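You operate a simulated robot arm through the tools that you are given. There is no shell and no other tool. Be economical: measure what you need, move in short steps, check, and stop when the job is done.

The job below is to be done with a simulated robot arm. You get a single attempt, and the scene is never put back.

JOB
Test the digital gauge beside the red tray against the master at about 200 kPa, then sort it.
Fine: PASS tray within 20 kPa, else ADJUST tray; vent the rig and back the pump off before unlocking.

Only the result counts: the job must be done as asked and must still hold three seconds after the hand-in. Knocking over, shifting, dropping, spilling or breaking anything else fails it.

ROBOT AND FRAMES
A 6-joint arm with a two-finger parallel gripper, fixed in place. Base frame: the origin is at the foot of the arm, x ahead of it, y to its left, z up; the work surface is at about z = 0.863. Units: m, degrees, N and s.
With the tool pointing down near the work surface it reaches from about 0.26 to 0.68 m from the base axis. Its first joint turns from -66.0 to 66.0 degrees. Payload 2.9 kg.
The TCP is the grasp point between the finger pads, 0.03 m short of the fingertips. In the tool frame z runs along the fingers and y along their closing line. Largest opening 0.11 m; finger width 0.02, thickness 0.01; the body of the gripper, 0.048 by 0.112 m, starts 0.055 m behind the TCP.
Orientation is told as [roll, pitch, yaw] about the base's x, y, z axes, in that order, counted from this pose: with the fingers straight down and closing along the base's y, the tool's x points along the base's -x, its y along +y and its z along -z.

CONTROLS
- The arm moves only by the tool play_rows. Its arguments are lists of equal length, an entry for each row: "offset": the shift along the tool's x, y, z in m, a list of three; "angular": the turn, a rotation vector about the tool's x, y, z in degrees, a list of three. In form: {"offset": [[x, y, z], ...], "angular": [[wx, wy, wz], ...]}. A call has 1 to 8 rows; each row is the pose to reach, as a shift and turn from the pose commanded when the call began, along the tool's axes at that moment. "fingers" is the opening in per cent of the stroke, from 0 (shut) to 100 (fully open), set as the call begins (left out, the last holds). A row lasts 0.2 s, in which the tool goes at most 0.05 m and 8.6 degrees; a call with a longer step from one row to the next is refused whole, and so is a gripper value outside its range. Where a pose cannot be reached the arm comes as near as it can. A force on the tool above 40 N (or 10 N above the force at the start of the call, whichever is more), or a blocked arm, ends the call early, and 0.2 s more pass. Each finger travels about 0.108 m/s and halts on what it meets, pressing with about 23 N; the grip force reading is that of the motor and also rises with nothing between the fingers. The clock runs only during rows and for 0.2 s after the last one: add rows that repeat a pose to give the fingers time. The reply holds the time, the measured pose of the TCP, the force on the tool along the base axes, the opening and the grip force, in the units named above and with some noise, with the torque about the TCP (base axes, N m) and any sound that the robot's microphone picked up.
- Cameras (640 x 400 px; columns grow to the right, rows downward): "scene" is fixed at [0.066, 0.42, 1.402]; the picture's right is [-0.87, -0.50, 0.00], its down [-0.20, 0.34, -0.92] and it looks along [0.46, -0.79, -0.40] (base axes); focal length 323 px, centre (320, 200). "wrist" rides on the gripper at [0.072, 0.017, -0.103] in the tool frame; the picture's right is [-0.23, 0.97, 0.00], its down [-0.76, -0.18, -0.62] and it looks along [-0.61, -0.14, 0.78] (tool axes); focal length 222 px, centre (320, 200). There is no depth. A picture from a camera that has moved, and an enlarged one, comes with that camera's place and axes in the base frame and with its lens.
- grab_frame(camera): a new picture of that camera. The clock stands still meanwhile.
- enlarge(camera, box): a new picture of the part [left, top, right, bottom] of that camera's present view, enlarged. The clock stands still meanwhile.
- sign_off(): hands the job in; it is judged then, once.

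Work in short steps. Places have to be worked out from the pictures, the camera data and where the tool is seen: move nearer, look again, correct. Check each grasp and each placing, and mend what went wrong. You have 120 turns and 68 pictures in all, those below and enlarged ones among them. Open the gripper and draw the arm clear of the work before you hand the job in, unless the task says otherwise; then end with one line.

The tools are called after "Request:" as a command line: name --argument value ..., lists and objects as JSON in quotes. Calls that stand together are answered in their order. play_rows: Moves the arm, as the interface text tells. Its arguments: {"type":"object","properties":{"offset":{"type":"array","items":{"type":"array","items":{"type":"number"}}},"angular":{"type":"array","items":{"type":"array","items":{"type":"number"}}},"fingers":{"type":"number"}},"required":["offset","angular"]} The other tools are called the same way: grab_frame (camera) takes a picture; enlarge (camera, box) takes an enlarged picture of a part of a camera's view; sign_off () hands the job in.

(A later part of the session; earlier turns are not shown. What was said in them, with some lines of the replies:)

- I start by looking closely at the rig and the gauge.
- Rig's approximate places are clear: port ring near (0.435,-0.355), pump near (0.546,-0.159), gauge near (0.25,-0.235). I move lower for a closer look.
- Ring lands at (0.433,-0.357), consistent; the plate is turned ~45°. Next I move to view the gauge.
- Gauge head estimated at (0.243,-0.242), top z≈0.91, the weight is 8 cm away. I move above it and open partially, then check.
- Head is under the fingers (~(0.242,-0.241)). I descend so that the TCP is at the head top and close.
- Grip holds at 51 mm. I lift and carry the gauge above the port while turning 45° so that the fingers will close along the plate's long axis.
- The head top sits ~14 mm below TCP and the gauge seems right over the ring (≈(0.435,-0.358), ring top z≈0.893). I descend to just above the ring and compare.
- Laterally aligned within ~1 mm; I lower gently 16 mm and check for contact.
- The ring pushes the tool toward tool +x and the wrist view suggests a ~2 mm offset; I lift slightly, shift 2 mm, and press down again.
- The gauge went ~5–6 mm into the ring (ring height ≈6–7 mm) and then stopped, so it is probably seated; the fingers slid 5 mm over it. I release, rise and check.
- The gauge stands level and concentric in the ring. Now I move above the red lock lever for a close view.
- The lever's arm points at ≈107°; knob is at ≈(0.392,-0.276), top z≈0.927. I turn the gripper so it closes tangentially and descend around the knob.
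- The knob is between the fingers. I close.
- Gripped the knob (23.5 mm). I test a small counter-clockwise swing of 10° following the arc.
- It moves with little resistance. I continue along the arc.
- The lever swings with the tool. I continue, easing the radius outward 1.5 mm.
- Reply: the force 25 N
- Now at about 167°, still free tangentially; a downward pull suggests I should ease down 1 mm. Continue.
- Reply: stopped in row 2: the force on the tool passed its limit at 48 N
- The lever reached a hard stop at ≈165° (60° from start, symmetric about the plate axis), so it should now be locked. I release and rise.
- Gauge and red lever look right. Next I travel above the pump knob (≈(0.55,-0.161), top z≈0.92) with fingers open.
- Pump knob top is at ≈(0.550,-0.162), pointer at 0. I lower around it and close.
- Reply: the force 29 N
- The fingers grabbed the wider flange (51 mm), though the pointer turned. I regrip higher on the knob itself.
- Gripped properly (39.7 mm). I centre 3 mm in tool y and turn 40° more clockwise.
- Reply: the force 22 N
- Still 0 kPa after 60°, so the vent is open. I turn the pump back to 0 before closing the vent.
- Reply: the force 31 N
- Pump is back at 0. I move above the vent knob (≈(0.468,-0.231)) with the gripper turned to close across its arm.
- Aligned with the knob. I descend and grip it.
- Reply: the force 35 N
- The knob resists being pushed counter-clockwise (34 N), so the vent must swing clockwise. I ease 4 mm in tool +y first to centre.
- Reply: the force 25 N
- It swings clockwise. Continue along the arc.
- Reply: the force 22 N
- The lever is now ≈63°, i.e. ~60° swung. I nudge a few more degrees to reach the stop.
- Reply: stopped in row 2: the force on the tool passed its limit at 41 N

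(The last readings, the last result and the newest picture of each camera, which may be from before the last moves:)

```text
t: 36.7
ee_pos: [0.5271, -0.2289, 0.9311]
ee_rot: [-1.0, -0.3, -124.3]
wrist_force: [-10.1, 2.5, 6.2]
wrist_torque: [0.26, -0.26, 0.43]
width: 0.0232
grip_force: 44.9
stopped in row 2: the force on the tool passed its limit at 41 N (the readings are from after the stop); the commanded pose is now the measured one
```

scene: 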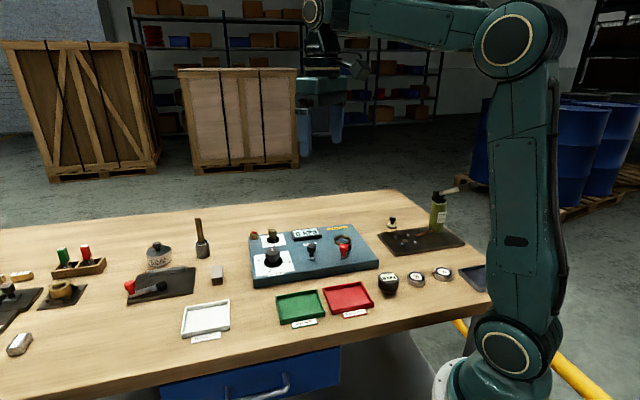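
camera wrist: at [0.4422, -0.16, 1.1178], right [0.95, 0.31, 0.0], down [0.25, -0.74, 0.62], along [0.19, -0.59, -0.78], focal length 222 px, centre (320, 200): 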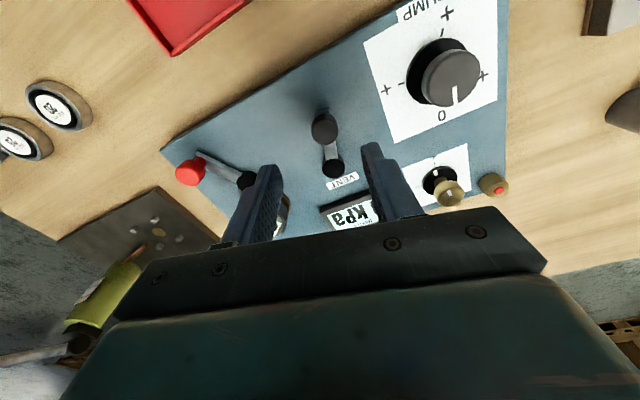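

Stop reached; the vent should be closed. I release, rise and start turning the wrist back.

Request:
play_rows --offset '[[0, 0, 0], [0, 0, 0], [0, 0, -0.04], [0, 0, -0.08], [0, 0, -0.08], [0, 0, -0.08], [0, 0, -0.08], [0, 0, -0.08]]' --angular '[[0, 0, 0], [0, 0, 0], [-1, 0.3, 0], [-1, 0.3, 0], [-1, 0.3, -8], [-1, 0.3, -16], [-1, 0.3, -24], [-1, 0.3, -32]]' --fingers 55

Request:
play_rows --offset '[[0, 0, 0], [0, 0, 0], [0, 0, 0], [0, 0, 0], [0, 0, 0], [0, 0, 0], [0, 0, 0], [0, 0, 0]]' --angular '[[0, 0, -8.5], [0, 0, -17], [0, 0, -25.5], [0, 0, -34], [0, 0, -42.5], [0, 0, -51], [0, 0, -59.5], [0, 0, -68]]'

```text
t: 38.5
ee_pos: [0.5277, -0.2288, 1.0108]
ee_rot: [0.3, 0.1, -92.2]
wrist_force: [-0.7, -0.7, 0.1]
wrist_torque: [-0.02, -0.03, -0.03]
width: 0.0608
grip_force: 0.0
```

```text
t: 40.3
ee_pos: [0.5276, -0.2292, 1.0097]
ee_rot: [0.3, -0.1, -24.2]
wrist_force: [-1.3, 0.4, -0.7]
wrist_torque: [0.0, 0.01, 0.02]
width: 0.0604
grip_force: 0.1
```

Request:
play_rows --offset '[[0.001, 0.015, 0], [0.002, 0.03, 0], [0.003, 0.045, 0], [0.004, 0.06, 0], [0.0047, 0.0702, 0], [0.0047, 0.0702, 0], [0.0047, 0.0702, 0]]' --angular '[[0, 0, -8], [0, 0, -16], [0, 0, -24], [0, 0, -32], [0, 0, -40], [0, 0, -48], [0, 0, -54]]'

Request:
play_rows --offset '[[0, 0, 0.03], [0, 0, 0.06], [0, 0, 0.075], [0, 0, 0.075]]' --angular '[[0, 0, 0], [0, 0, 0], [0, 0, 0], [0, 0, 0]]'

Request:
enlarge --camera "scene" --box '[230, 200, 370, 280]'

```text
t: 41.9
ee_pos: [0.5531, -0.1635, 1.0094]
ee_rot: [0.1, -0.2, 29.9]
wrist_force: [-0.2, 1.2, -0.5]
wrist_torque: [0.0, -0.05, 0.01]
width: 0.0603
grip_force: 0.0
```

```text
t: 42.9
ee_pos: [0.5534, -0.1629, 0.9348]
ee_rot: [0.1, -0.3, 29.7]
wrist_force: [-0.4, 0.8, 0.1]
wrist_torque: [0.02, 0.0, 0.03]
width: 0.0605
grip_force: 0.0
```

```text
4.57 times, centred on (300, 240) of scene
camera zoom: at [0.066, 0.42, 1.402], right [-0.87, -0.5, 0.0], down [-0.2, 0.34, -0.92], along [0.46, -0.79, -0.4], focal length 1476 px, centre (411, 17)
```

zoom: 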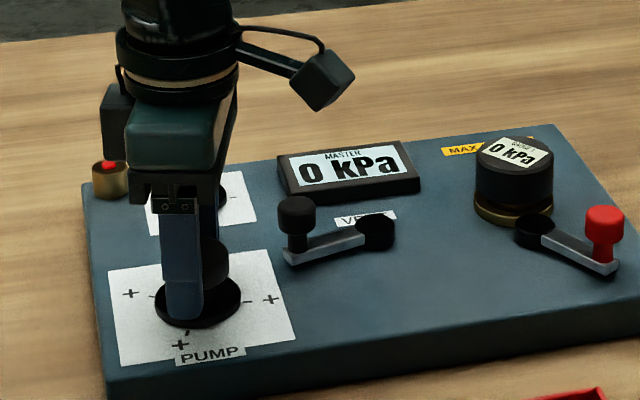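

Around the pump knob again. I close and turn 30° clockwise, then read.

Request:
play_rows --offset '[[0, 0, 0], [0, 0, 0], [0, 0, 0]]' --angular '[[0, 0, 0], [0, 0, 0], [0, 0, 0]]' --fingers 10

Request:
play_rows --offset '[[0, 0, 0], [0, 0, 0], [0, 0, 0], [0, 0, 0], [0, 0, 0]]' --angular '[[0, 0, 7], [0, 0, 14], [0, 0, 21], [0, 0, 30], [0, 0, 30]]'

```text
t: 43.7
ee_pos: [0.5525, -0.1623, 0.9348]
ee_rot: [0.3, -0.2, 29.8]
wrist_force: [-7.9, 14.4, 1.6]
wrist_torque: [0.04, 0.52, -0.01]
width: 0.0395
grip_force: 44.7
```

```text
refused: row 4 steps farther than a row can; nothing moved
```

Request:
play_rows --offset '[[0, 0, 0], [0, 0, 0], [0, 0, 0], [0, 0, 0], [0, 0, 0]]' --angular '[[0, 0, 8], [0, 0, 16], [0, 0, 24], [0, 0, 30], [0, 0, 30]]'

Request:
enlarge --camera "scene" --box '[230, 200, 370, 280]'

```text
t: 44.9
ee_pos: [0.5526, -0.1629, 0.935]
ee_rot: [0.2, -0.1, -0.3]
wrist_force: [-12.6, 20.7, 1.4]
wrist_torque: [0.27, -0.41, -0.01]
width: 0.0396
grip_force: 44.6
```

```text
4.57 times, centred on (300, 240) of scene
camera zoom: at [0.0656, 0.4205, 1.4018], right [-0.87, -0.5, 0.0], down [-0.2, 0.34, -0.92], along [0.46, -0.79, -0.4], focal length 1476 px, centre (411, 17)
```

zoom: 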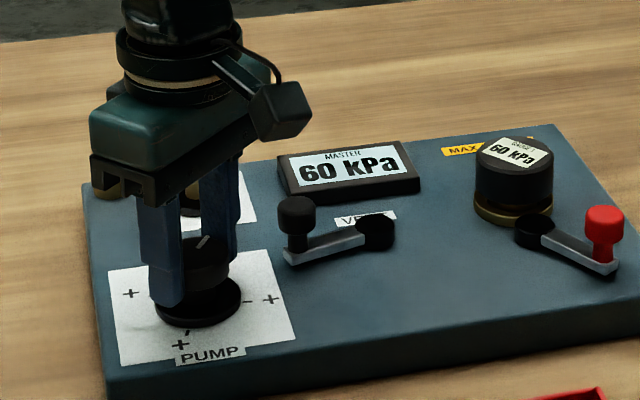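

Master 60 kPa after 30°: 2 kPa per degree, and the gauge follows. I turn 70° further.

Request:
play_rows --offset '[[0.001, 0.001, 0], [0.001, 0.001, 0], [0.001, 0.001, 0], [0.001, 0.001, 0], [0.001, 0.001, 0]]' --angular '[[0, 0, 8], [0, 0, 16], [0, 0, 24], [0, 0, 32], [0, 0, 40]]'

Request:
play_rows --offset '[[0, 0, 0], [0, 0, 0], [0, 0, 0], [0, 0, 0], [0, 0, 0]]' --angular '[[0, 0, 8], [0, 0, 16], [0, 0, 24], [0, 0, 30], [0, 0, 30]]'

Request:
enlarge --camera "scene" --box '[270, 200, 370, 260]'

```text
t: 46.1
ee_pos: [0.552, -0.1638, 0.9352]
ee_rot: [0.3, -0.1, -40.7]
wrist_force: [4.2, 1.5, -15.0]
wrist_torque: [-0.84, -0.98, -0.02]
width: 0.0398
grip_force: 45.0
```

```text
t: 47.3
ee_pos: [0.5507, -0.1645, 0.9351]
ee_rot: [0.3, 0.1, -70.6]
wrist_force: [3.8, -9.2, -9.6]
wrist_torque: [-0.62, 0.18, -0.01]
width: 0.0395
grip_force: 45.2
```

```text
6.40 times, centred on (320, 230) of scene
camera zoom: at [0.0663, 0.4197, 1.4021], right [-0.87, -0.5, 0.0], down [-0.2, 0.34, -0.92], along [0.46, -0.79, -0.4], focal length 2067 px, centre (320, 8)
```

zoom: 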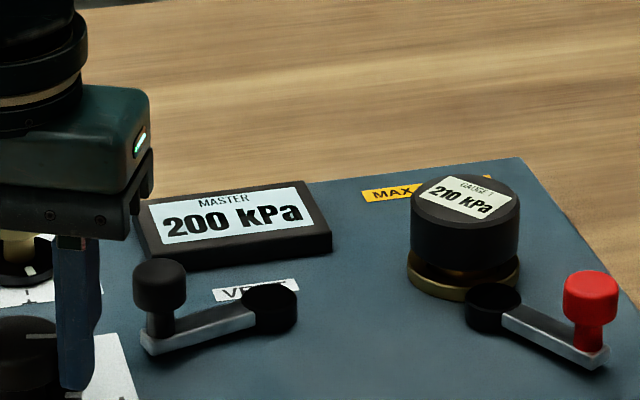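

Master 200 kPa. I read the gauge more closely.

Request:
enlarge --camera "scene" --box '[330, 222, 356, 240]'

```text
16.00 times, centred on (343, 231) of scene
camera zoom: at [0.0663, 0.4197, 1.4021], right [-0.87, -0.5, 0.0], down [-0.2, 0.34, -0.92], along [0.46, -0.79, -0.4], focal length 5167 px, centre (-48, -296)
```

zoom: 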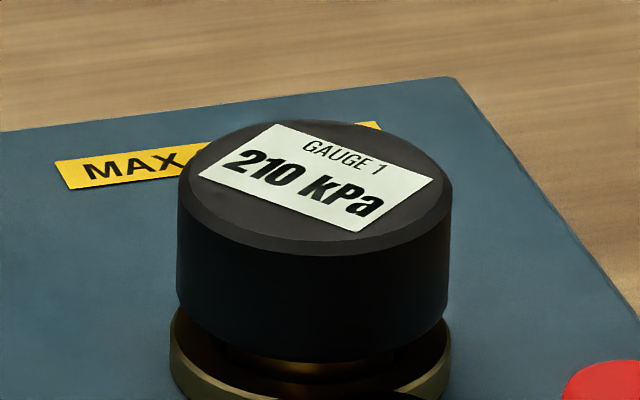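

Gauge reads 210 vs 200: 10 kPa error → PASS (green). Now I vent first: release the pump, rise, and go to the vent knob.

Request:
play_rows --offset '[[0, 0, 0], [0, 0, 0], [0, 0, -0.04], [0, 0, -0.075]]' --angular '[[0, 0, 0], [0, 0, 0], [0, 0, 0], [0, 0, 0]]' --fingers 55

Request:
play_rows --offset '[[-0.009, -0.0075, 0], [-0.018, -0.015, 0], [-0.027, -0.0225, 0], [-0.036, -0.03, 0], [-0.045, -0.0375, 0], [-0.0533, -0.0442, 0], [-0.0533, -0.0442, 0]]' --angular '[[0, 0, 8.5], [0, 0, 17], [0, 0, 25.5], [0, 0, 34], [0, 0, 42.5], [0, 0, 51], [0, 0, 51]]' --fingers 50

Request:
grab_frame --camera "wrist"

```text
t: 48.3
ee_pos: [0.5503, -0.1645, 1.0122]
ee_rot: [0.2, 0.2, -70.3]
wrist_force: [0.4, 0.6, 0.9]
wrist_torque: [-0.03, -0.01, 0.03]
width: 0.0606
grip_force: 0.1
```

```text
t: 49.9
ee_pos: [0.5283, -0.2285, 1.0096]
ee_rot: [0.2, 0.2, -121.5]
wrist_force: [0.0, 0.1, -1.1]
wrist_torque: [0.01, -0.04, -0.01]
width: 0.0549
grip_force: 0.2
```

```text
25 pictures are left
camera wrist: at [0.5794, -0.175, 1.1139], right [0.71, -0.7, 0.0], down [-0.55, -0.56, 0.62], along [-0.43, -0.44, -0.79], focal length 222 px, centre (320, 200)
```

wrist: 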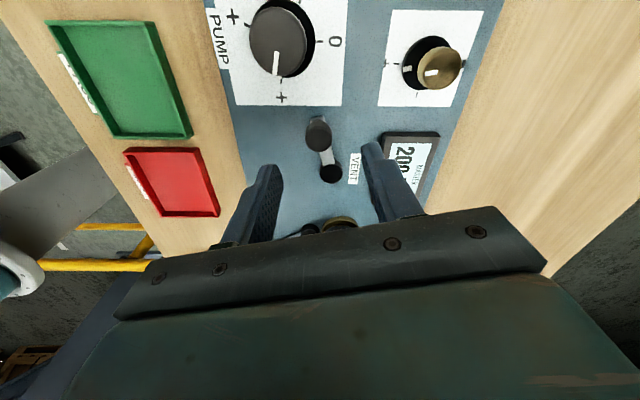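

Aligned over the vent knob; descend and grip.

Request:
play_rows --offset '[[0, 0, 0.03], [0, 0, 0.06], [0, 0, 0.079], [0, 0, 0.079]]' --angular '[[0, 0, 0], [0, 0, 0], [0, 0, 0], [0, 0, 0]]'

Request:
play_rows --offset '[[0, 0, 0], [0, 0, 0], [0, 0, 0]]' --angular '[[0, 0, 0], [0, 0, 0], [0, 0, 0]]' --fingers 10

```text
t: 50.9
ee_pos: [0.5284, -0.2284, 0.9319]
ee_rot: [0.0, 0.4, -121.3]
wrist_force: [0.2, 0.2, -0.1]
wrist_torque: [-0.03, 0.03, 0.0]
width: 0.055
grip_force: 0.0
```

```text
t: 51.7
ee_pos: [0.5257, -0.2277, 0.932]
ee_rot: [-0.2, 0.3, -121.2]
wrist_force: [-15.8, 10.3, 3.7]
wrist_torque: [0.0, 0.17, -0.22]
width: 0.023
grip_force: 45.3
```

Gripped. I swing counter-clockwise back toward the open position.

Request:
play_rows --offset '[[0, -0.002, 0], [-0.0005, -0.0095, 0], [-0.002, -0.0169, 0], [-0.0045, -0.024, 0]]' --angular '[[0, 0, 0], [0, 0, -8], [0, 0, -16], [0, 0, -24]]'

Request:
play_rows --offset '[[-0.0005, -0.0075, 0], [-0.002, -0.0149, 0], [-0.0045, -0.022, 0]]' --angular '[[0, 0, -8], [0, 0, -16], [0, 0, -24]]'

```text
t: 52.7
ee_pos: [0.5048, -0.2208, 0.9323]
ee_rot: [0.2, 0.1, -97.3]
wrist_force: [-6.8, 4.4, 4.6]
wrist_torque: [0.51, 0.08, -0.47]
width: 0.0232
grip_force: 45.4
```

```text
t: 53.5
ee_pos: [0.483, -0.2207, 0.9312]
ee_rot: [0.3, 0.0, -73.3]
wrist_force: [-8.5, 2.1, 18.0]
wrist_torque: [-0.1, 0.19, -0.52]
width: 0.0234
grip_force: 45.2
```

Request:
play_rows --offset '[[-0.0015, -0.0075, -0.001], [-0.0035, -0.0149, -0.001], [-0.006, -0.0195, -0.001], [-0.0065, -0.022, -0.001]]' --angular '[[0, 0, -8], [0, 0, -16], [0, 0, -20], [0, 0, -23]]'

Request:
enlarge --camera "scene" --box '[230, 200, 370, 280]'

```text
t: 54.5
ee_pos: [0.4676, -0.2295, 0.9318]
ee_rot: [0.8, -0.1, -49.4]
wrist_force: [19.8, 33.3, 1.0]
wrist_torque: [0.34, 0.52, 0.01]
width: 0.0238
grip_force: 44.1
```

```text
4.57 times, centred on (300, 240) of scene
camera zoom: at [0.0665, 0.4209, 1.4017], right [-0.87, -0.5, 0.0], down [-0.2, 0.34, -0.92], along [0.46, -0.79, -0.4], focal length 1476 px, centre (411, 17)
```

zoom: 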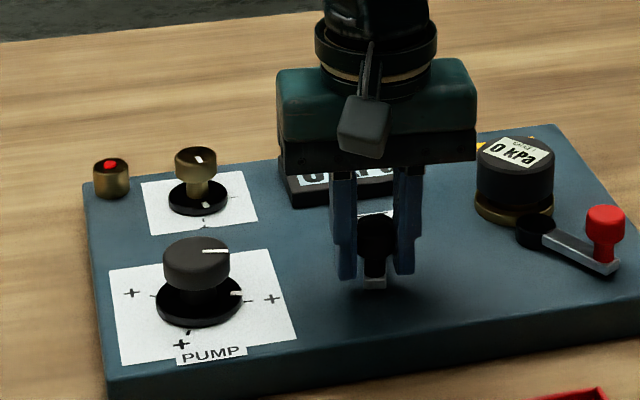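

Vent open: gauge is back to 0. I release, rise and go back to the pump knob.

Request:
play_rows --offset '[[0, 0, 0], [0, 0, 0], [0, 0, -0.04], [0, 0, -0.08]]' --angular '[[0, 0, 0], [0, 0, 0], [0.8, 0, 0], [0.8, 0, 0]]' --fingers 55

Request:
play_rows --offset '[[-0.001, 0.027, 0], [-0.002, 0.054, 0], [-0.003, 0.081, 0], [-0.0042, 0.1071, 0], [-0.0042, 0.1071, 0]]' --angular '[[0, 0, 5], [0, 0, 10], [0, 0, 15], [0, 0, 15], [0, 0, 15]]'

```text
t: 55.5
ee_pos: [0.4649, -0.2343, 1.0126]
ee_rot: [-0.5, 0.0, -50.3]
wrist_force: [0.8, 0.6, 0.2]
wrist_torque: [0.01, -0.01, 0.01]
width: 0.0605
grip_force: 0.0
```

```text
t: 56.7
ee_pos: [0.549, -0.1676, 1.0106]
ee_rot: [-0.6, -0.2, -65.4]
wrist_force: [-0.3, 0.3, 0.0]
wrist_torque: [0.02, -0.01, -0.01]
width: 0.0606
grip_force: 0.1
```

Request:
play_rows --offset '[[0.0026, 0.004, 0.03], [0.0026, 0.004, 0.06], [0.0026, 0.004, 0.0755], [0.0026, 0.004, 0.0755]]' --angular '[[-0.6, 0, 0], [-0.6, 0, 0], [-0.6, 0, 0], [-0.6, 0, 0]]'

Request:
play_rows --offset '[[0, 0, 0], [0, 0, 0], [0, 0, 0]]' --angular '[[0, 0, 0], [0, 0, 0], [0, 0, 0]]' --fingers 10

Request:
play_rows --offset '[[0, 0, 0], [0, 0, 0], [0, 0, 0], [0, 0, 0], [0, 0, 0], [0, 0, 0], [0, 0, 0]]' --angular '[[0, 0, -8], [0, 0, -16], [0, 0, -24], [0, 0, -32], [0, 0, -40], [0, 0, -48], [0, 0, -50]]'

Request:
enlarge --camera "scene" --box '[230, 200, 370, 280]'

```text
t: 57.7
ee_pos: [0.5519, -0.1652, 0.9338]
ee_rot: [0.0, -0.1, -65.4]
wrist_force: [0.2, -0.1, 0.6]
wrist_torque: [0.0, 0.0, -0.02]
width: 0.0605
grip_force: 0.1
```

```text
t: 58.5
ee_pos: [0.5525, -0.1638, 0.9358]
ee_rot: [0.1, 0.0, -65.3]
wrist_force: [7.7, 3.1, -6.7]
wrist_torque: [-0.37, -0.47, -0.02]
width: 0.0395
grip_force: 45.3
```

```text
t: 60.1
ee_pos: [0.5525, -0.1634, 0.9367]
ee_rot: [0.0, -0.5, -15.0]
wrist_force: [26.7, 12.9, -4.6]
wrist_torque: [0.12, 0.28, -0.01]
width: 0.0397
grip_force: 44.4
```

```text
4.57 times, centred on (300, 240) of scene
camera zoom: at [0.0668, 0.4203, 1.4018], right [-0.87, -0.5, 0.0], down [-0.2, 0.34, -0.92], along [0.46, -0.79, -0.4], focal length 1476 px, centre (411, 17)
```

zoom: 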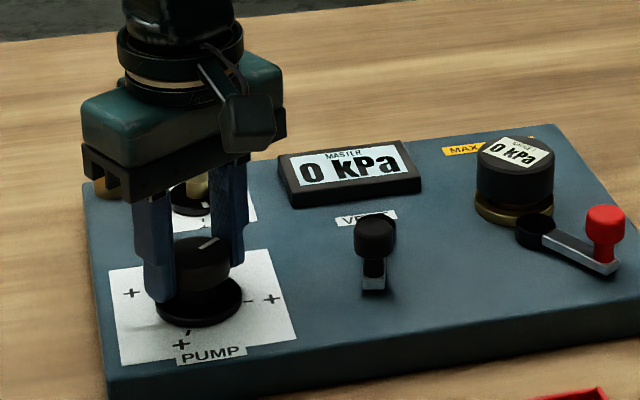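

Master 0, pump halfway back. I turn the remaining 50° counter-clockwise.

Request:
play_rows --offset '[[-0.002, 0.001, 0], [-0.002, 0.001, 0], [-0.002, 0.001, 0], [-0.002, 0.001, 0], [-0.002, 0.001, 0], [-0.002, 0.001, 0], [-0.002, 0.001, 0]]' --angular '[[0, 0, -8], [0, 0, -16], [0, 0, -24], [0, 0, -32], [0, 0, -40], [0, 0, -48], [0, 0, -51]]'

Request:
play_rows --offset '[[0, 0, 0], [0, 0, 0], [0, 0, -0.04], [0, 0, -0.075]]' --angular '[[0, 0, 0], [0, 0, 0], [0, 0, 0], [0, 0, 0]]' --fingers 55

Request:
enlarge --camera "scene" --box '[230, 200, 370, 280]'

Request:
grab_frame --camera "wrist"

```text
t: 61.7
ee_pos: [0.5527, -0.1625, 0.9347]
ee_rot: [0.0, -0.1, 36.2]
wrist_force: [0.7, 24.9, 9.6]
wrist_torque: [0.09, 0.78, -0.05]
width: 0.0395
grip_force: 44.6
```

```text
t: 62.7
ee_pos: [0.5556, -0.1631, 1.0105]
ee_rot: [-0.1, -0.2, 35.6]
wrist_force: [0.0, -0.2, 0.8]
wrist_torque: [-0.03, 0.05, 0.0]
width: 0.0607
grip_force: 0.1
```

```text
4.57 times, centred on (300, 240) of scene
camera zoom: at [0.066, 0.42, 1.402], right [-0.87, -0.5, 0.0], down [-0.2, 0.34, -0.92], along [0.46, -0.79, -0.4], focal length 1476 px, centre (411, 17)
```

zoom: 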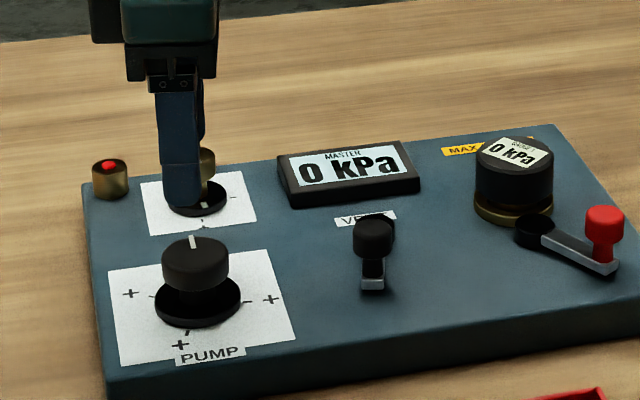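

```text
21 pictures are left
camera wrist: at [0.4848, -0.1907, 1.1139], right [-0.38, 0.92, 0.0], down [0.72, 0.3, 0.62], along [0.58, 0.24, -0.78], focal length 222 px, centre (320, 200)
```

wrist: 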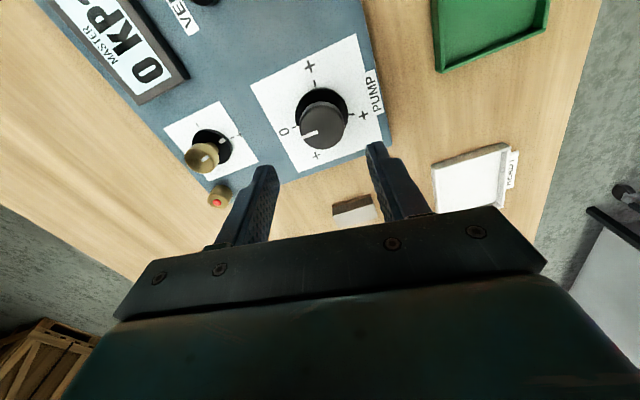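

Pump back at 0, vent open, both read 0. I travel to above the red lock knob (≈(0.356,-0.315)).

Request:
play_rows --offset '[[0.036, -0.001, -0.01], [0.072, -0.002, -0.02], [0.108, -0.003, -0.02], [0.144, -0.004, -0.02], [0.18, -0.005, -0.02], [0.216, -0.006, -0.02], [0.251, -0.0068, -0.02], [0.251, -0.0068, -0.02]]' --angular '[[0, 0, 7], [0, 0, 14], [0, 0, 21], [0, 0, 28], [0, 0, 35], [0, 0, 42], [0, 0, 49], [0, 0, 49]]' --fingers 50

Request:
grab_frame --camera "wrist"

```text
t: 64.5
ee_pos: [0.3537, -0.3157, 1.0298]
ee_rot: [-0.1, -0.1, -13.4]
wrist_force: [0.0, -0.7, -0.7]
wrist_torque: [0.01, -0.03, 0.03]
width: 0.0548
grip_force: 0.1
```

```text
20 pictures are left
camera wrist: at [0.2869, -0.2819, 1.1331], right [0.45, 0.89, 0.0], down [0.7, -0.35, 0.62], along [0.56, -0.28, -0.78], focal length 222 px, centre (320, 200)
```

wrist: 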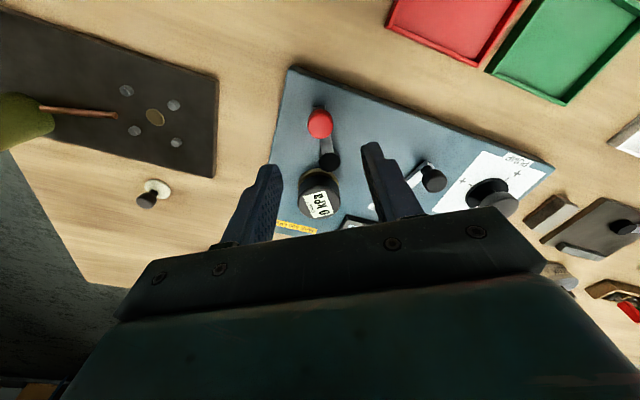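

Knob is directly below. Descend and grip.

Request:
play_rows --offset '[[0, 0, 0.04], [0, 0, 0.08], [0, 0, 0.099], [0, 0, 0.099]]' --angular '[[0, 0, 0], [0, 0, 0], [0, 0, 0], [0, 0, 0]]'

Request:
play_rows --offset '[[0, 0, 0], [0, 0, 0], [0, 0, 0]]' --angular '[[0, 0, 0], [0, 0, 0], [0, 0, 0]]' --fingers 10

```text
t: 65.5
ee_pos: [0.3536, -0.3166, 0.9298]
ee_rot: [0.0, -0.1, -13.3]
wrist_force: [-0.9, -0.3, 0.0]
wrist_torque: [0.02, 0.02, -0.01]
width: 0.0551
grip_force: 0.0
```

```text
t: 66.3
ee_pos: [0.3536, -0.3167, 0.93]
ee_rot: [0.1, -0.1, -13.2]
wrist_force: [2.4, 9.3, -1.6]
wrist_torque: [0.04, -0.14, 0.09]
width: 0.0233
grip_force: 44.9
```

Gripped. I swing clockwise 60° back to the unlocked position.

Request:
play_rows --offset '[[-0.0005, 0.0084, 0], [-0.002, 0.0156, 0], [-0.0045, 0.0226, 0]]' --angular '[[0, 0, 8], [0, 0, 16], [0, 0, 24]]'

Request:
play_rows --offset '[[-0.0005, 0.0074, 0], [-0.002, 0.0146, 0], [-0.0045, 0.0216, 0]]' --angular '[[0, 0, 8], [0, 0, 16], [0, 0, 24]]'

Request:
play_rows --offset '[[-0.0005, 0.0064, 0], [-0.0013, 0.0113, 0], [-0.0015, 0.0125, 0]]' --angular '[[0, 0, 7], [0, 0, 12], [0, 0, 13]]'

```text
t: 67.1
ee_pos: [0.3617, -0.2969, 0.9302]
ee_rot: [-0.1, 0.0, -37.6]
wrist_force: [8.3, -9.1, -22.8]
wrist_torque: [0.34, 0.37, -0.17]
width: 0.0231
grip_force: 44.8
```

```text
t: 67.9
ee_pos: [0.3805, -0.2809, 0.931]
ee_rot: [0.1, 0.0, -61.4]
wrist_force: [9.4, -6.8, -27.8]
wrist_torque: [-0.25, -0.09, 0.28]
width: 0.0234
grip_force: 45.0
```

```text
t: 68.7
ee_pos: [0.3912, -0.2761, 0.9322]
ee_rot: [0.0, -0.1, -74.4]
wrist_force: [3.4, -1.8, -17.1]
wrist_torque: [-0.74, -0.27, 0.16]
width: 0.0232
grip_force: 45.1
```

Request:
play_rows --offset '[[0, 0.003, 0.001], [-0.0002, 0.006, 0.001]]' --angular '[[0, 0, 3], [0, 0, 5]]'

Request:
play_rows --offset '[[0, 0, 0], [0, 0, 0], [0, 0, -0.04], [0, 0, -0.08]]' --angular '[[0, 0, 0], [0, 0, 0], [0, 0, 0], [0, 0, 0]]' --fingers 60

Request:
enlarge --camera "scene" --box '[260, 200, 400, 290]'

```text
t: 69.3
ee_pos: [0.3926, -0.2765, 0.9312]
ee_rot: [-0.2, 0.1, -79.6]
wrist_force: [-27.2, 5.8, 15.9]
wrist_torque: [0.03, 0.18, 0.27]
width: 0.0235
grip_force: 44.7
```

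```text
t: 70.3
ee_pos: [0.3955, -0.2756, 1.0108]
ee_rot: [0.0, -0.1, -79.2]
wrist_force: [0.0, -0.5, 0.2]
wrist_torque: [0.0, -0.01, -0.01]
width: 0.066
grip_force: 0.1
```

```text
4.44 times, centred on (330, 245) of scene
camera zoom: at [0.066, 0.42, 1.402], right [-0.87, -0.5, 0.0], down [-0.2, 0.34, -0.92], along [0.46, -0.79, -0.4], focal length 1435 px, centre (276, 0)
```

zoom: 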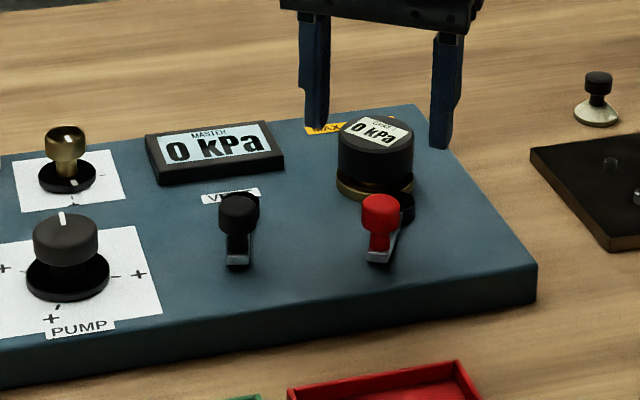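

Unlocked at the stop. I move over the gauge with the gripper turned back to −45° yaw.

Request:
play_rows --offset '[[-0.018, 0.005, 0], [-0.036, 0.01, 0], [-0.054, 0.015, 0], [-0.072, 0.02, 0], [-0.0875, 0.0248, 0], [-0.0875, 0.0248, 0]]' --angular '[[0, 0, -8], [0, 0, -16], [0, 0, -24], [0, 0, -32], [0, 0, -34.4], [0, 0, -34.4]]' --fingers 75

Request:
grab_frame --camera "wrist"

```text
t: 71.7
ee_pos: [0.4372, -0.3563, 1.0115]
ee_rot: [0.1, -0.2, -45.0]
wrist_force: [0.5, 0.6, 0.3]
wrist_torque: [0.03, 0.02, 0.0]
width: 0.0826
grip_force: 0.1
```

```text
18 pictures are left
camera wrist: at [0.3968, -0.2927, 1.1147], right [0.85, 0.53, 0.0], down [0.41, -0.66, 0.62], along [0.33, -0.53, -0.78], focal length 222 px, centre (320, 200)
```

wrist: 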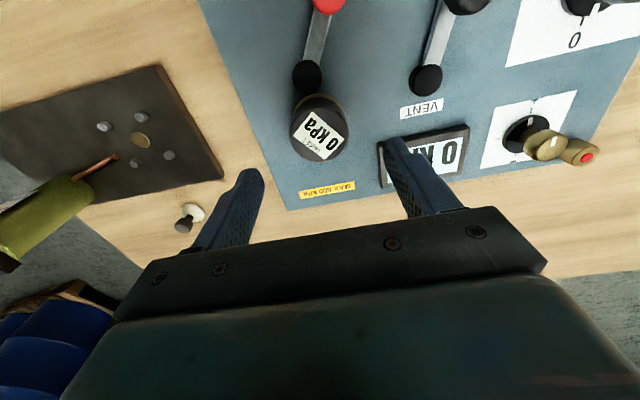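

Gauge centre at (0.4366,-0.357), directly below TCP. I descend, grip, and lift.

Request:
play_rows --offset '[[0, 0, 0.03], [0, 0, 0.06], [0, 0, 0.078], [0, 0, 0.078]]' --angular '[[0, 0, 0], [0, 0, 0], [0, 0, 0], [0, 0, 0]]'

Request:
play_rows --offset '[[0, 0, 0], [0, 0, 0], [0, 0, 0]]' --angular '[[0, 0, 0], [0, 0, 0], [0, 0, 0]]' --fingers 10

Request:
play_rows --offset '[[0, 0, -0.01], [0, 0, -0.03], [0, 0, -0.06], [0, 0, -0.09], [0, 0, -0.11]]' --angular '[[0, 0, 0], [0, 0, 0], [0, 0, 0], [0, 0, 0], [0, 0, 0]]'

Request:
grab_frame --camera "scene"

```text
t: 72.7
ee_pos: [0.4389, -0.356, 0.9327]
ee_rot: [0.1, 0.0, -44.9]
wrist_force: [-0.2, 0.4, 0.5]
wrist_torque: [0.01, 0.01, -0.02]
width: 0.0827
grip_force: 0.0
```

```text
t: 73.5
ee_pos: [0.4394, -0.3572, 0.9327]
ee_rot: [0.0, -0.1, -45.0]
wrist_force: [-0.1, -1.7, -0.3]
wrist_torque: [-0.02, 0.0, -0.03]
width: 0.0509
grip_force: 23.3
```

```text
t: 74.7
ee_pos: [0.4385, -0.3569, 1.0428]
ee_rot: [0.1, 0.0, -44.9]
wrist_force: [-0.6, -0.3, -2.3]
wrist_torque: [-0.02, 0.01, 0.0]
width: 0.0512
grip_force: 22.7
```

```text
17 pictures are left
```

scene: 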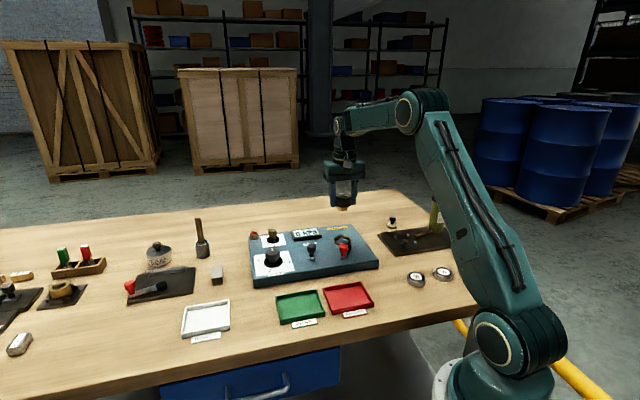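

Gauge is in hand. I carry it above the green PASS tray (≈(0.401,-0.072)).

Request:
play_rows --offset '[[0.033, 0.025, 0], [0.066, 0.05, 0], [0.099, 0.075, 0], [0.132, 0.1, 0], [0.165, 0.125, 0], [0.198, 0.15, 0], [0.2277, 0.1753, 0.02], [0.2277, 0.1753, 0.05]]' --angular '[[0, 0, 0], [0, 0, 0], [0, 0, 0], [0, 0, 0], [0, 0, 0], [0, 0, 0], [0, 0, 0], [0, 0, 0]]'

Request:
grab_frame --camera "wrist"

Request:
enlarge --camera "scene" --box '[240, 230, 380, 340]'

```text
t: 76.5
ee_pos: [0.3989, -0.0715, 0.9932]
ee_rot: [0.1, -0.1, -45.0]
wrist_force: [-0.9, 0.3, -2.4]
wrist_torque: [0.03, 0.03, 0.03]
width: 0.0511
grip_force: 23.0
```

```text
16 pictures are left
camera wrist: at [0.3586, -0.0078, 1.0961], right [0.85, 0.53, 0.0], down [0.41, -0.66, 0.62], along [0.33, -0.53, -0.78], focal length 222 px, centre (320, 200)
```

wrist: 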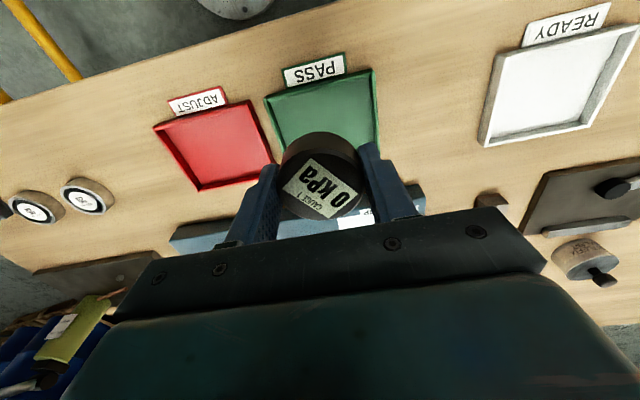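

```text
3.64 times, centred on (310, 285) of scene
camera zoom: at [0.066, 0.42, 1.402], right [-0.87, -0.5, 0.0], down [-0.2, 0.34, -0.92], along [0.46, -0.79, -0.4], focal length 1174 px, centre (356, -109)
```

zoom: 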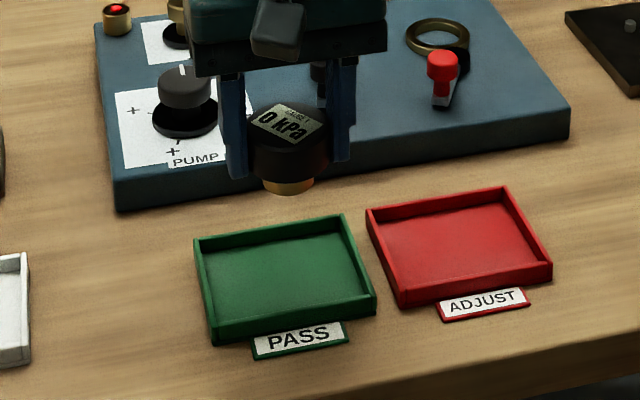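

Over the tray, about 4 mm off-centre. I correct and descend.

Request:
play_rows --offset '[[-0.0028, 0.0028, 0.03], [-0.0028, 0.0028, 0.06], [-0.0028, 0.0028, 0.073], [-0.0028, 0.0028, 0.073]]' --angular '[[0, 0, 0], [0, 0, 0], [0, 0, 0], [0, 0, 0]]'

Request:
enlarge --camera "scene" --box '[260, 260, 350, 330]'

```text
t: 77.5
ee_pos: [0.4041, -0.0726, 0.9208]
ee_rot: [0.2, -0.1, -44.9]
wrist_force: [0.3, -1.3, -2.2]
wrist_torque: [0.0, 0.02, -0.01]
width: 0.0509
grip_force: 22.7
```

```text
5.71 times, centred on (305, 295) of scene
camera zoom: at [0.066, 0.42, 1.402], right [-0.87, -0.5, 0.0], down [-0.2, 0.34, -0.92], along [0.46, -0.79, -0.4], focal length 1845 px, centre (406, -343)
```

zoom: 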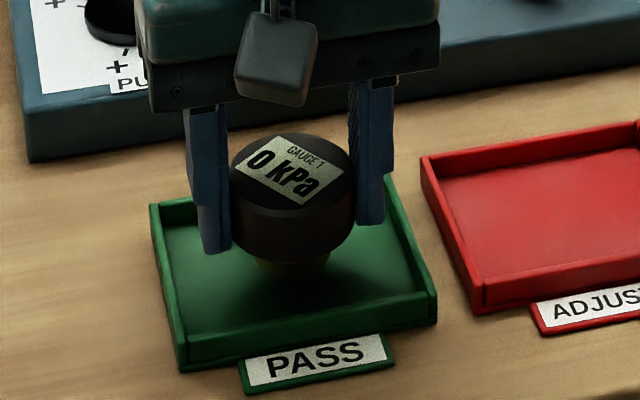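

Well over the tray. I lower gently until contact.

Request:
play_rows --offset '[[0, 0, 0.003], [0, 0, 0.006], [0, 0, 0.008], [0, 0, 0.008]]' --angular '[[0, 0, 0], [0, 0, 0], [0, 0, 0], [0, 0, 0]]'

```text
t: 78.5
ee_pos: [0.4046, -0.0719, 0.9104]
ee_rot: [0.1, -0.1, -44.9]
wrist_force: [0.2, 0.2, -1.8]
wrist_torque: [0.0, 0.0, 0.01]
width: 0.051
grip_force: 22.8
```

Request:
play_rows --offset '[[0, 0, 0.001], [0, 0, 0.002], [0, 0, 0.003], [0, 0, 0.003]]' --angular '[[0, 0, 0], [0, 0, 0], [0, 0, 0], [0, 0, 0]]'

Request:
enlarge --camera "scene" --box '[260, 260, 350, 330]'

```text
t: 79.5
ee_pos: [0.4045, -0.0719, 0.9078]
ee_rot: [0.0, 0.0, -45.0]
wrist_force: [0.5, -0.1, -3.4]
wrist_torque: [0.01, 0.02, -0.01]
width: 0.0512
grip_force: 22.7
```

```text
5.71 times, centred on (305, 295) of scene
camera zoom: at [0.066, 0.42, 1.402], right [-0.87, -0.5, 0.0], down [-0.2, 0.34, -0.92], along [0.46, -0.79, -0.4], focal length 1845 px, centre (406, -343)
```

zoom: 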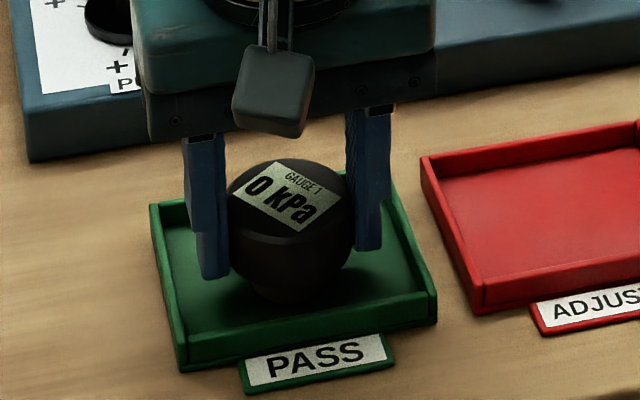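

Nearly down, no contact yet. I lower a few more mm in 1 mm steps.

Request:
play_rows --offset '[[0, 0, 0.001], [0, 0, 0.002], [0, 0, 0.003], [0, 0, 0.004], [0, 0, 0.004]]' --angular '[[0, 0, 0], [0, 0, 0], [0, 0, 0], [0, 0, 0], [0, 0, 0]]'

```text
t: 80.7
ee_pos: [0.406, -0.0718, 0.9037]
ee_rot: [0.1, -0.2, -44.9]
wrist_force: [-0.5, -2.6, 17.4]
wrist_torque: [-0.16, 0.03, 0.04]
width: 0.0509
grip_force: 22.7
```

Contact (17 N upward) — the gauge is on the tray floor. I open modestly and rise straight up.

Request:
play_rows --offset '[[0, 0, -0.001], [0, 0, -0.001], [0, 0, -0.001], [0, 0, -0.03], [0, 0, -0.07], [0, 0, -0.11], [0, 0, -0.15]]' --angular '[[0, 0, 0], [0, 0, 0], [0, 0, 0], [0, 0, 0], [0, 0, 0], [0, 0, 0], [0, 0, 0]]' --fingers 59

Request:
grab_frame --camera "scene"

Request:
enlarge --camera "scene" --box '[240, 220, 380, 330]'

```text
t: 82.3
ee_pos: [0.4025, -0.0717, 1.0566]
ee_rot: [0.0, -0.1, -44.9]
wrist_force: [0.0, -0.8, 1.1]
wrist_torque: [0.01, 0.02, -0.05]
width: 0.065
grip_force: 0.1
```

```text
12 pictures are left
```

scene: 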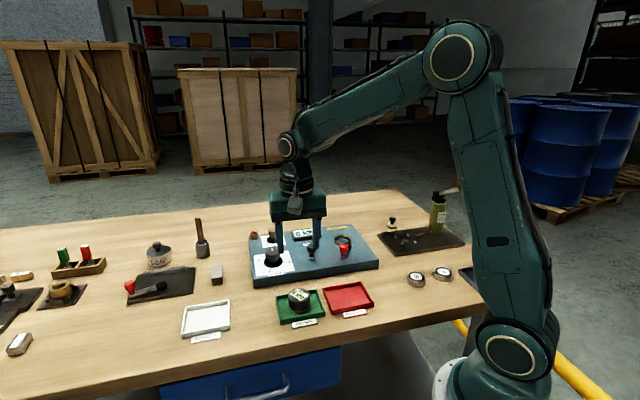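

```text
3.64 times, centred on (310, 275) of scene
camera zoom: at [0.066, 0.42, 1.402], right [-0.87, -0.5, 0.0], down [-0.2, 0.34, -0.92], along [0.46, -0.79, -0.4], focal length 1174 px, centre (356, -73)
```

zoom: 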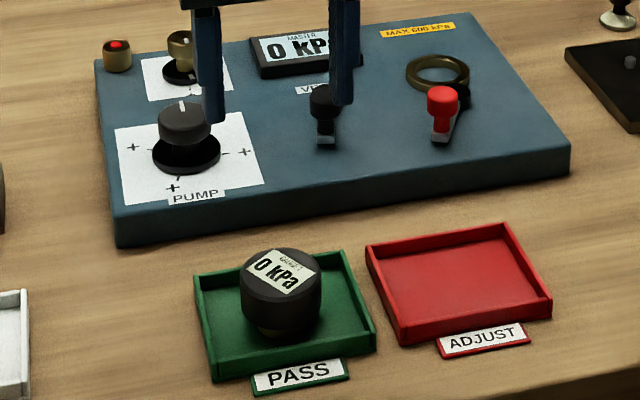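

The gauge stands upright in the PASS tray, the pump is at 0, the vent is open, and the lock is open. I draw the arm up clear and open it.

Request:
play_rows --offset '[[0, 0, -0.04], [0, 0, -0.08], [0, 0, -0.12], [0, 0, -0.15], [0, 0, -0.15], [0, 0, -0.15]]' --angular '[[0, 0, 0], [0, 0, 0], [0, 0, 0], [0, 0, 0], [0, 0, 0], [0, 0, 0]]' --fingers 100

Request:
sign_off

```text
t: 83.7
ee_pos: [0.4043, -0.0709, 1.2052]
ee_rot: [0.1, -0.1, -44.8]
wrist_force: [0.3, 0.6, 0.0]
wrist_torque: [0.01, 0.02, 0.01]
width: 0.1099
grip_force: 0.0
```

```text
The job is handed in.
```

The gauge read 210 kPa against 200 kPa on the master, within 20 kPa, so it is in the PASS tray; I vented the rig and backed the pump off to 0 before unlocking.
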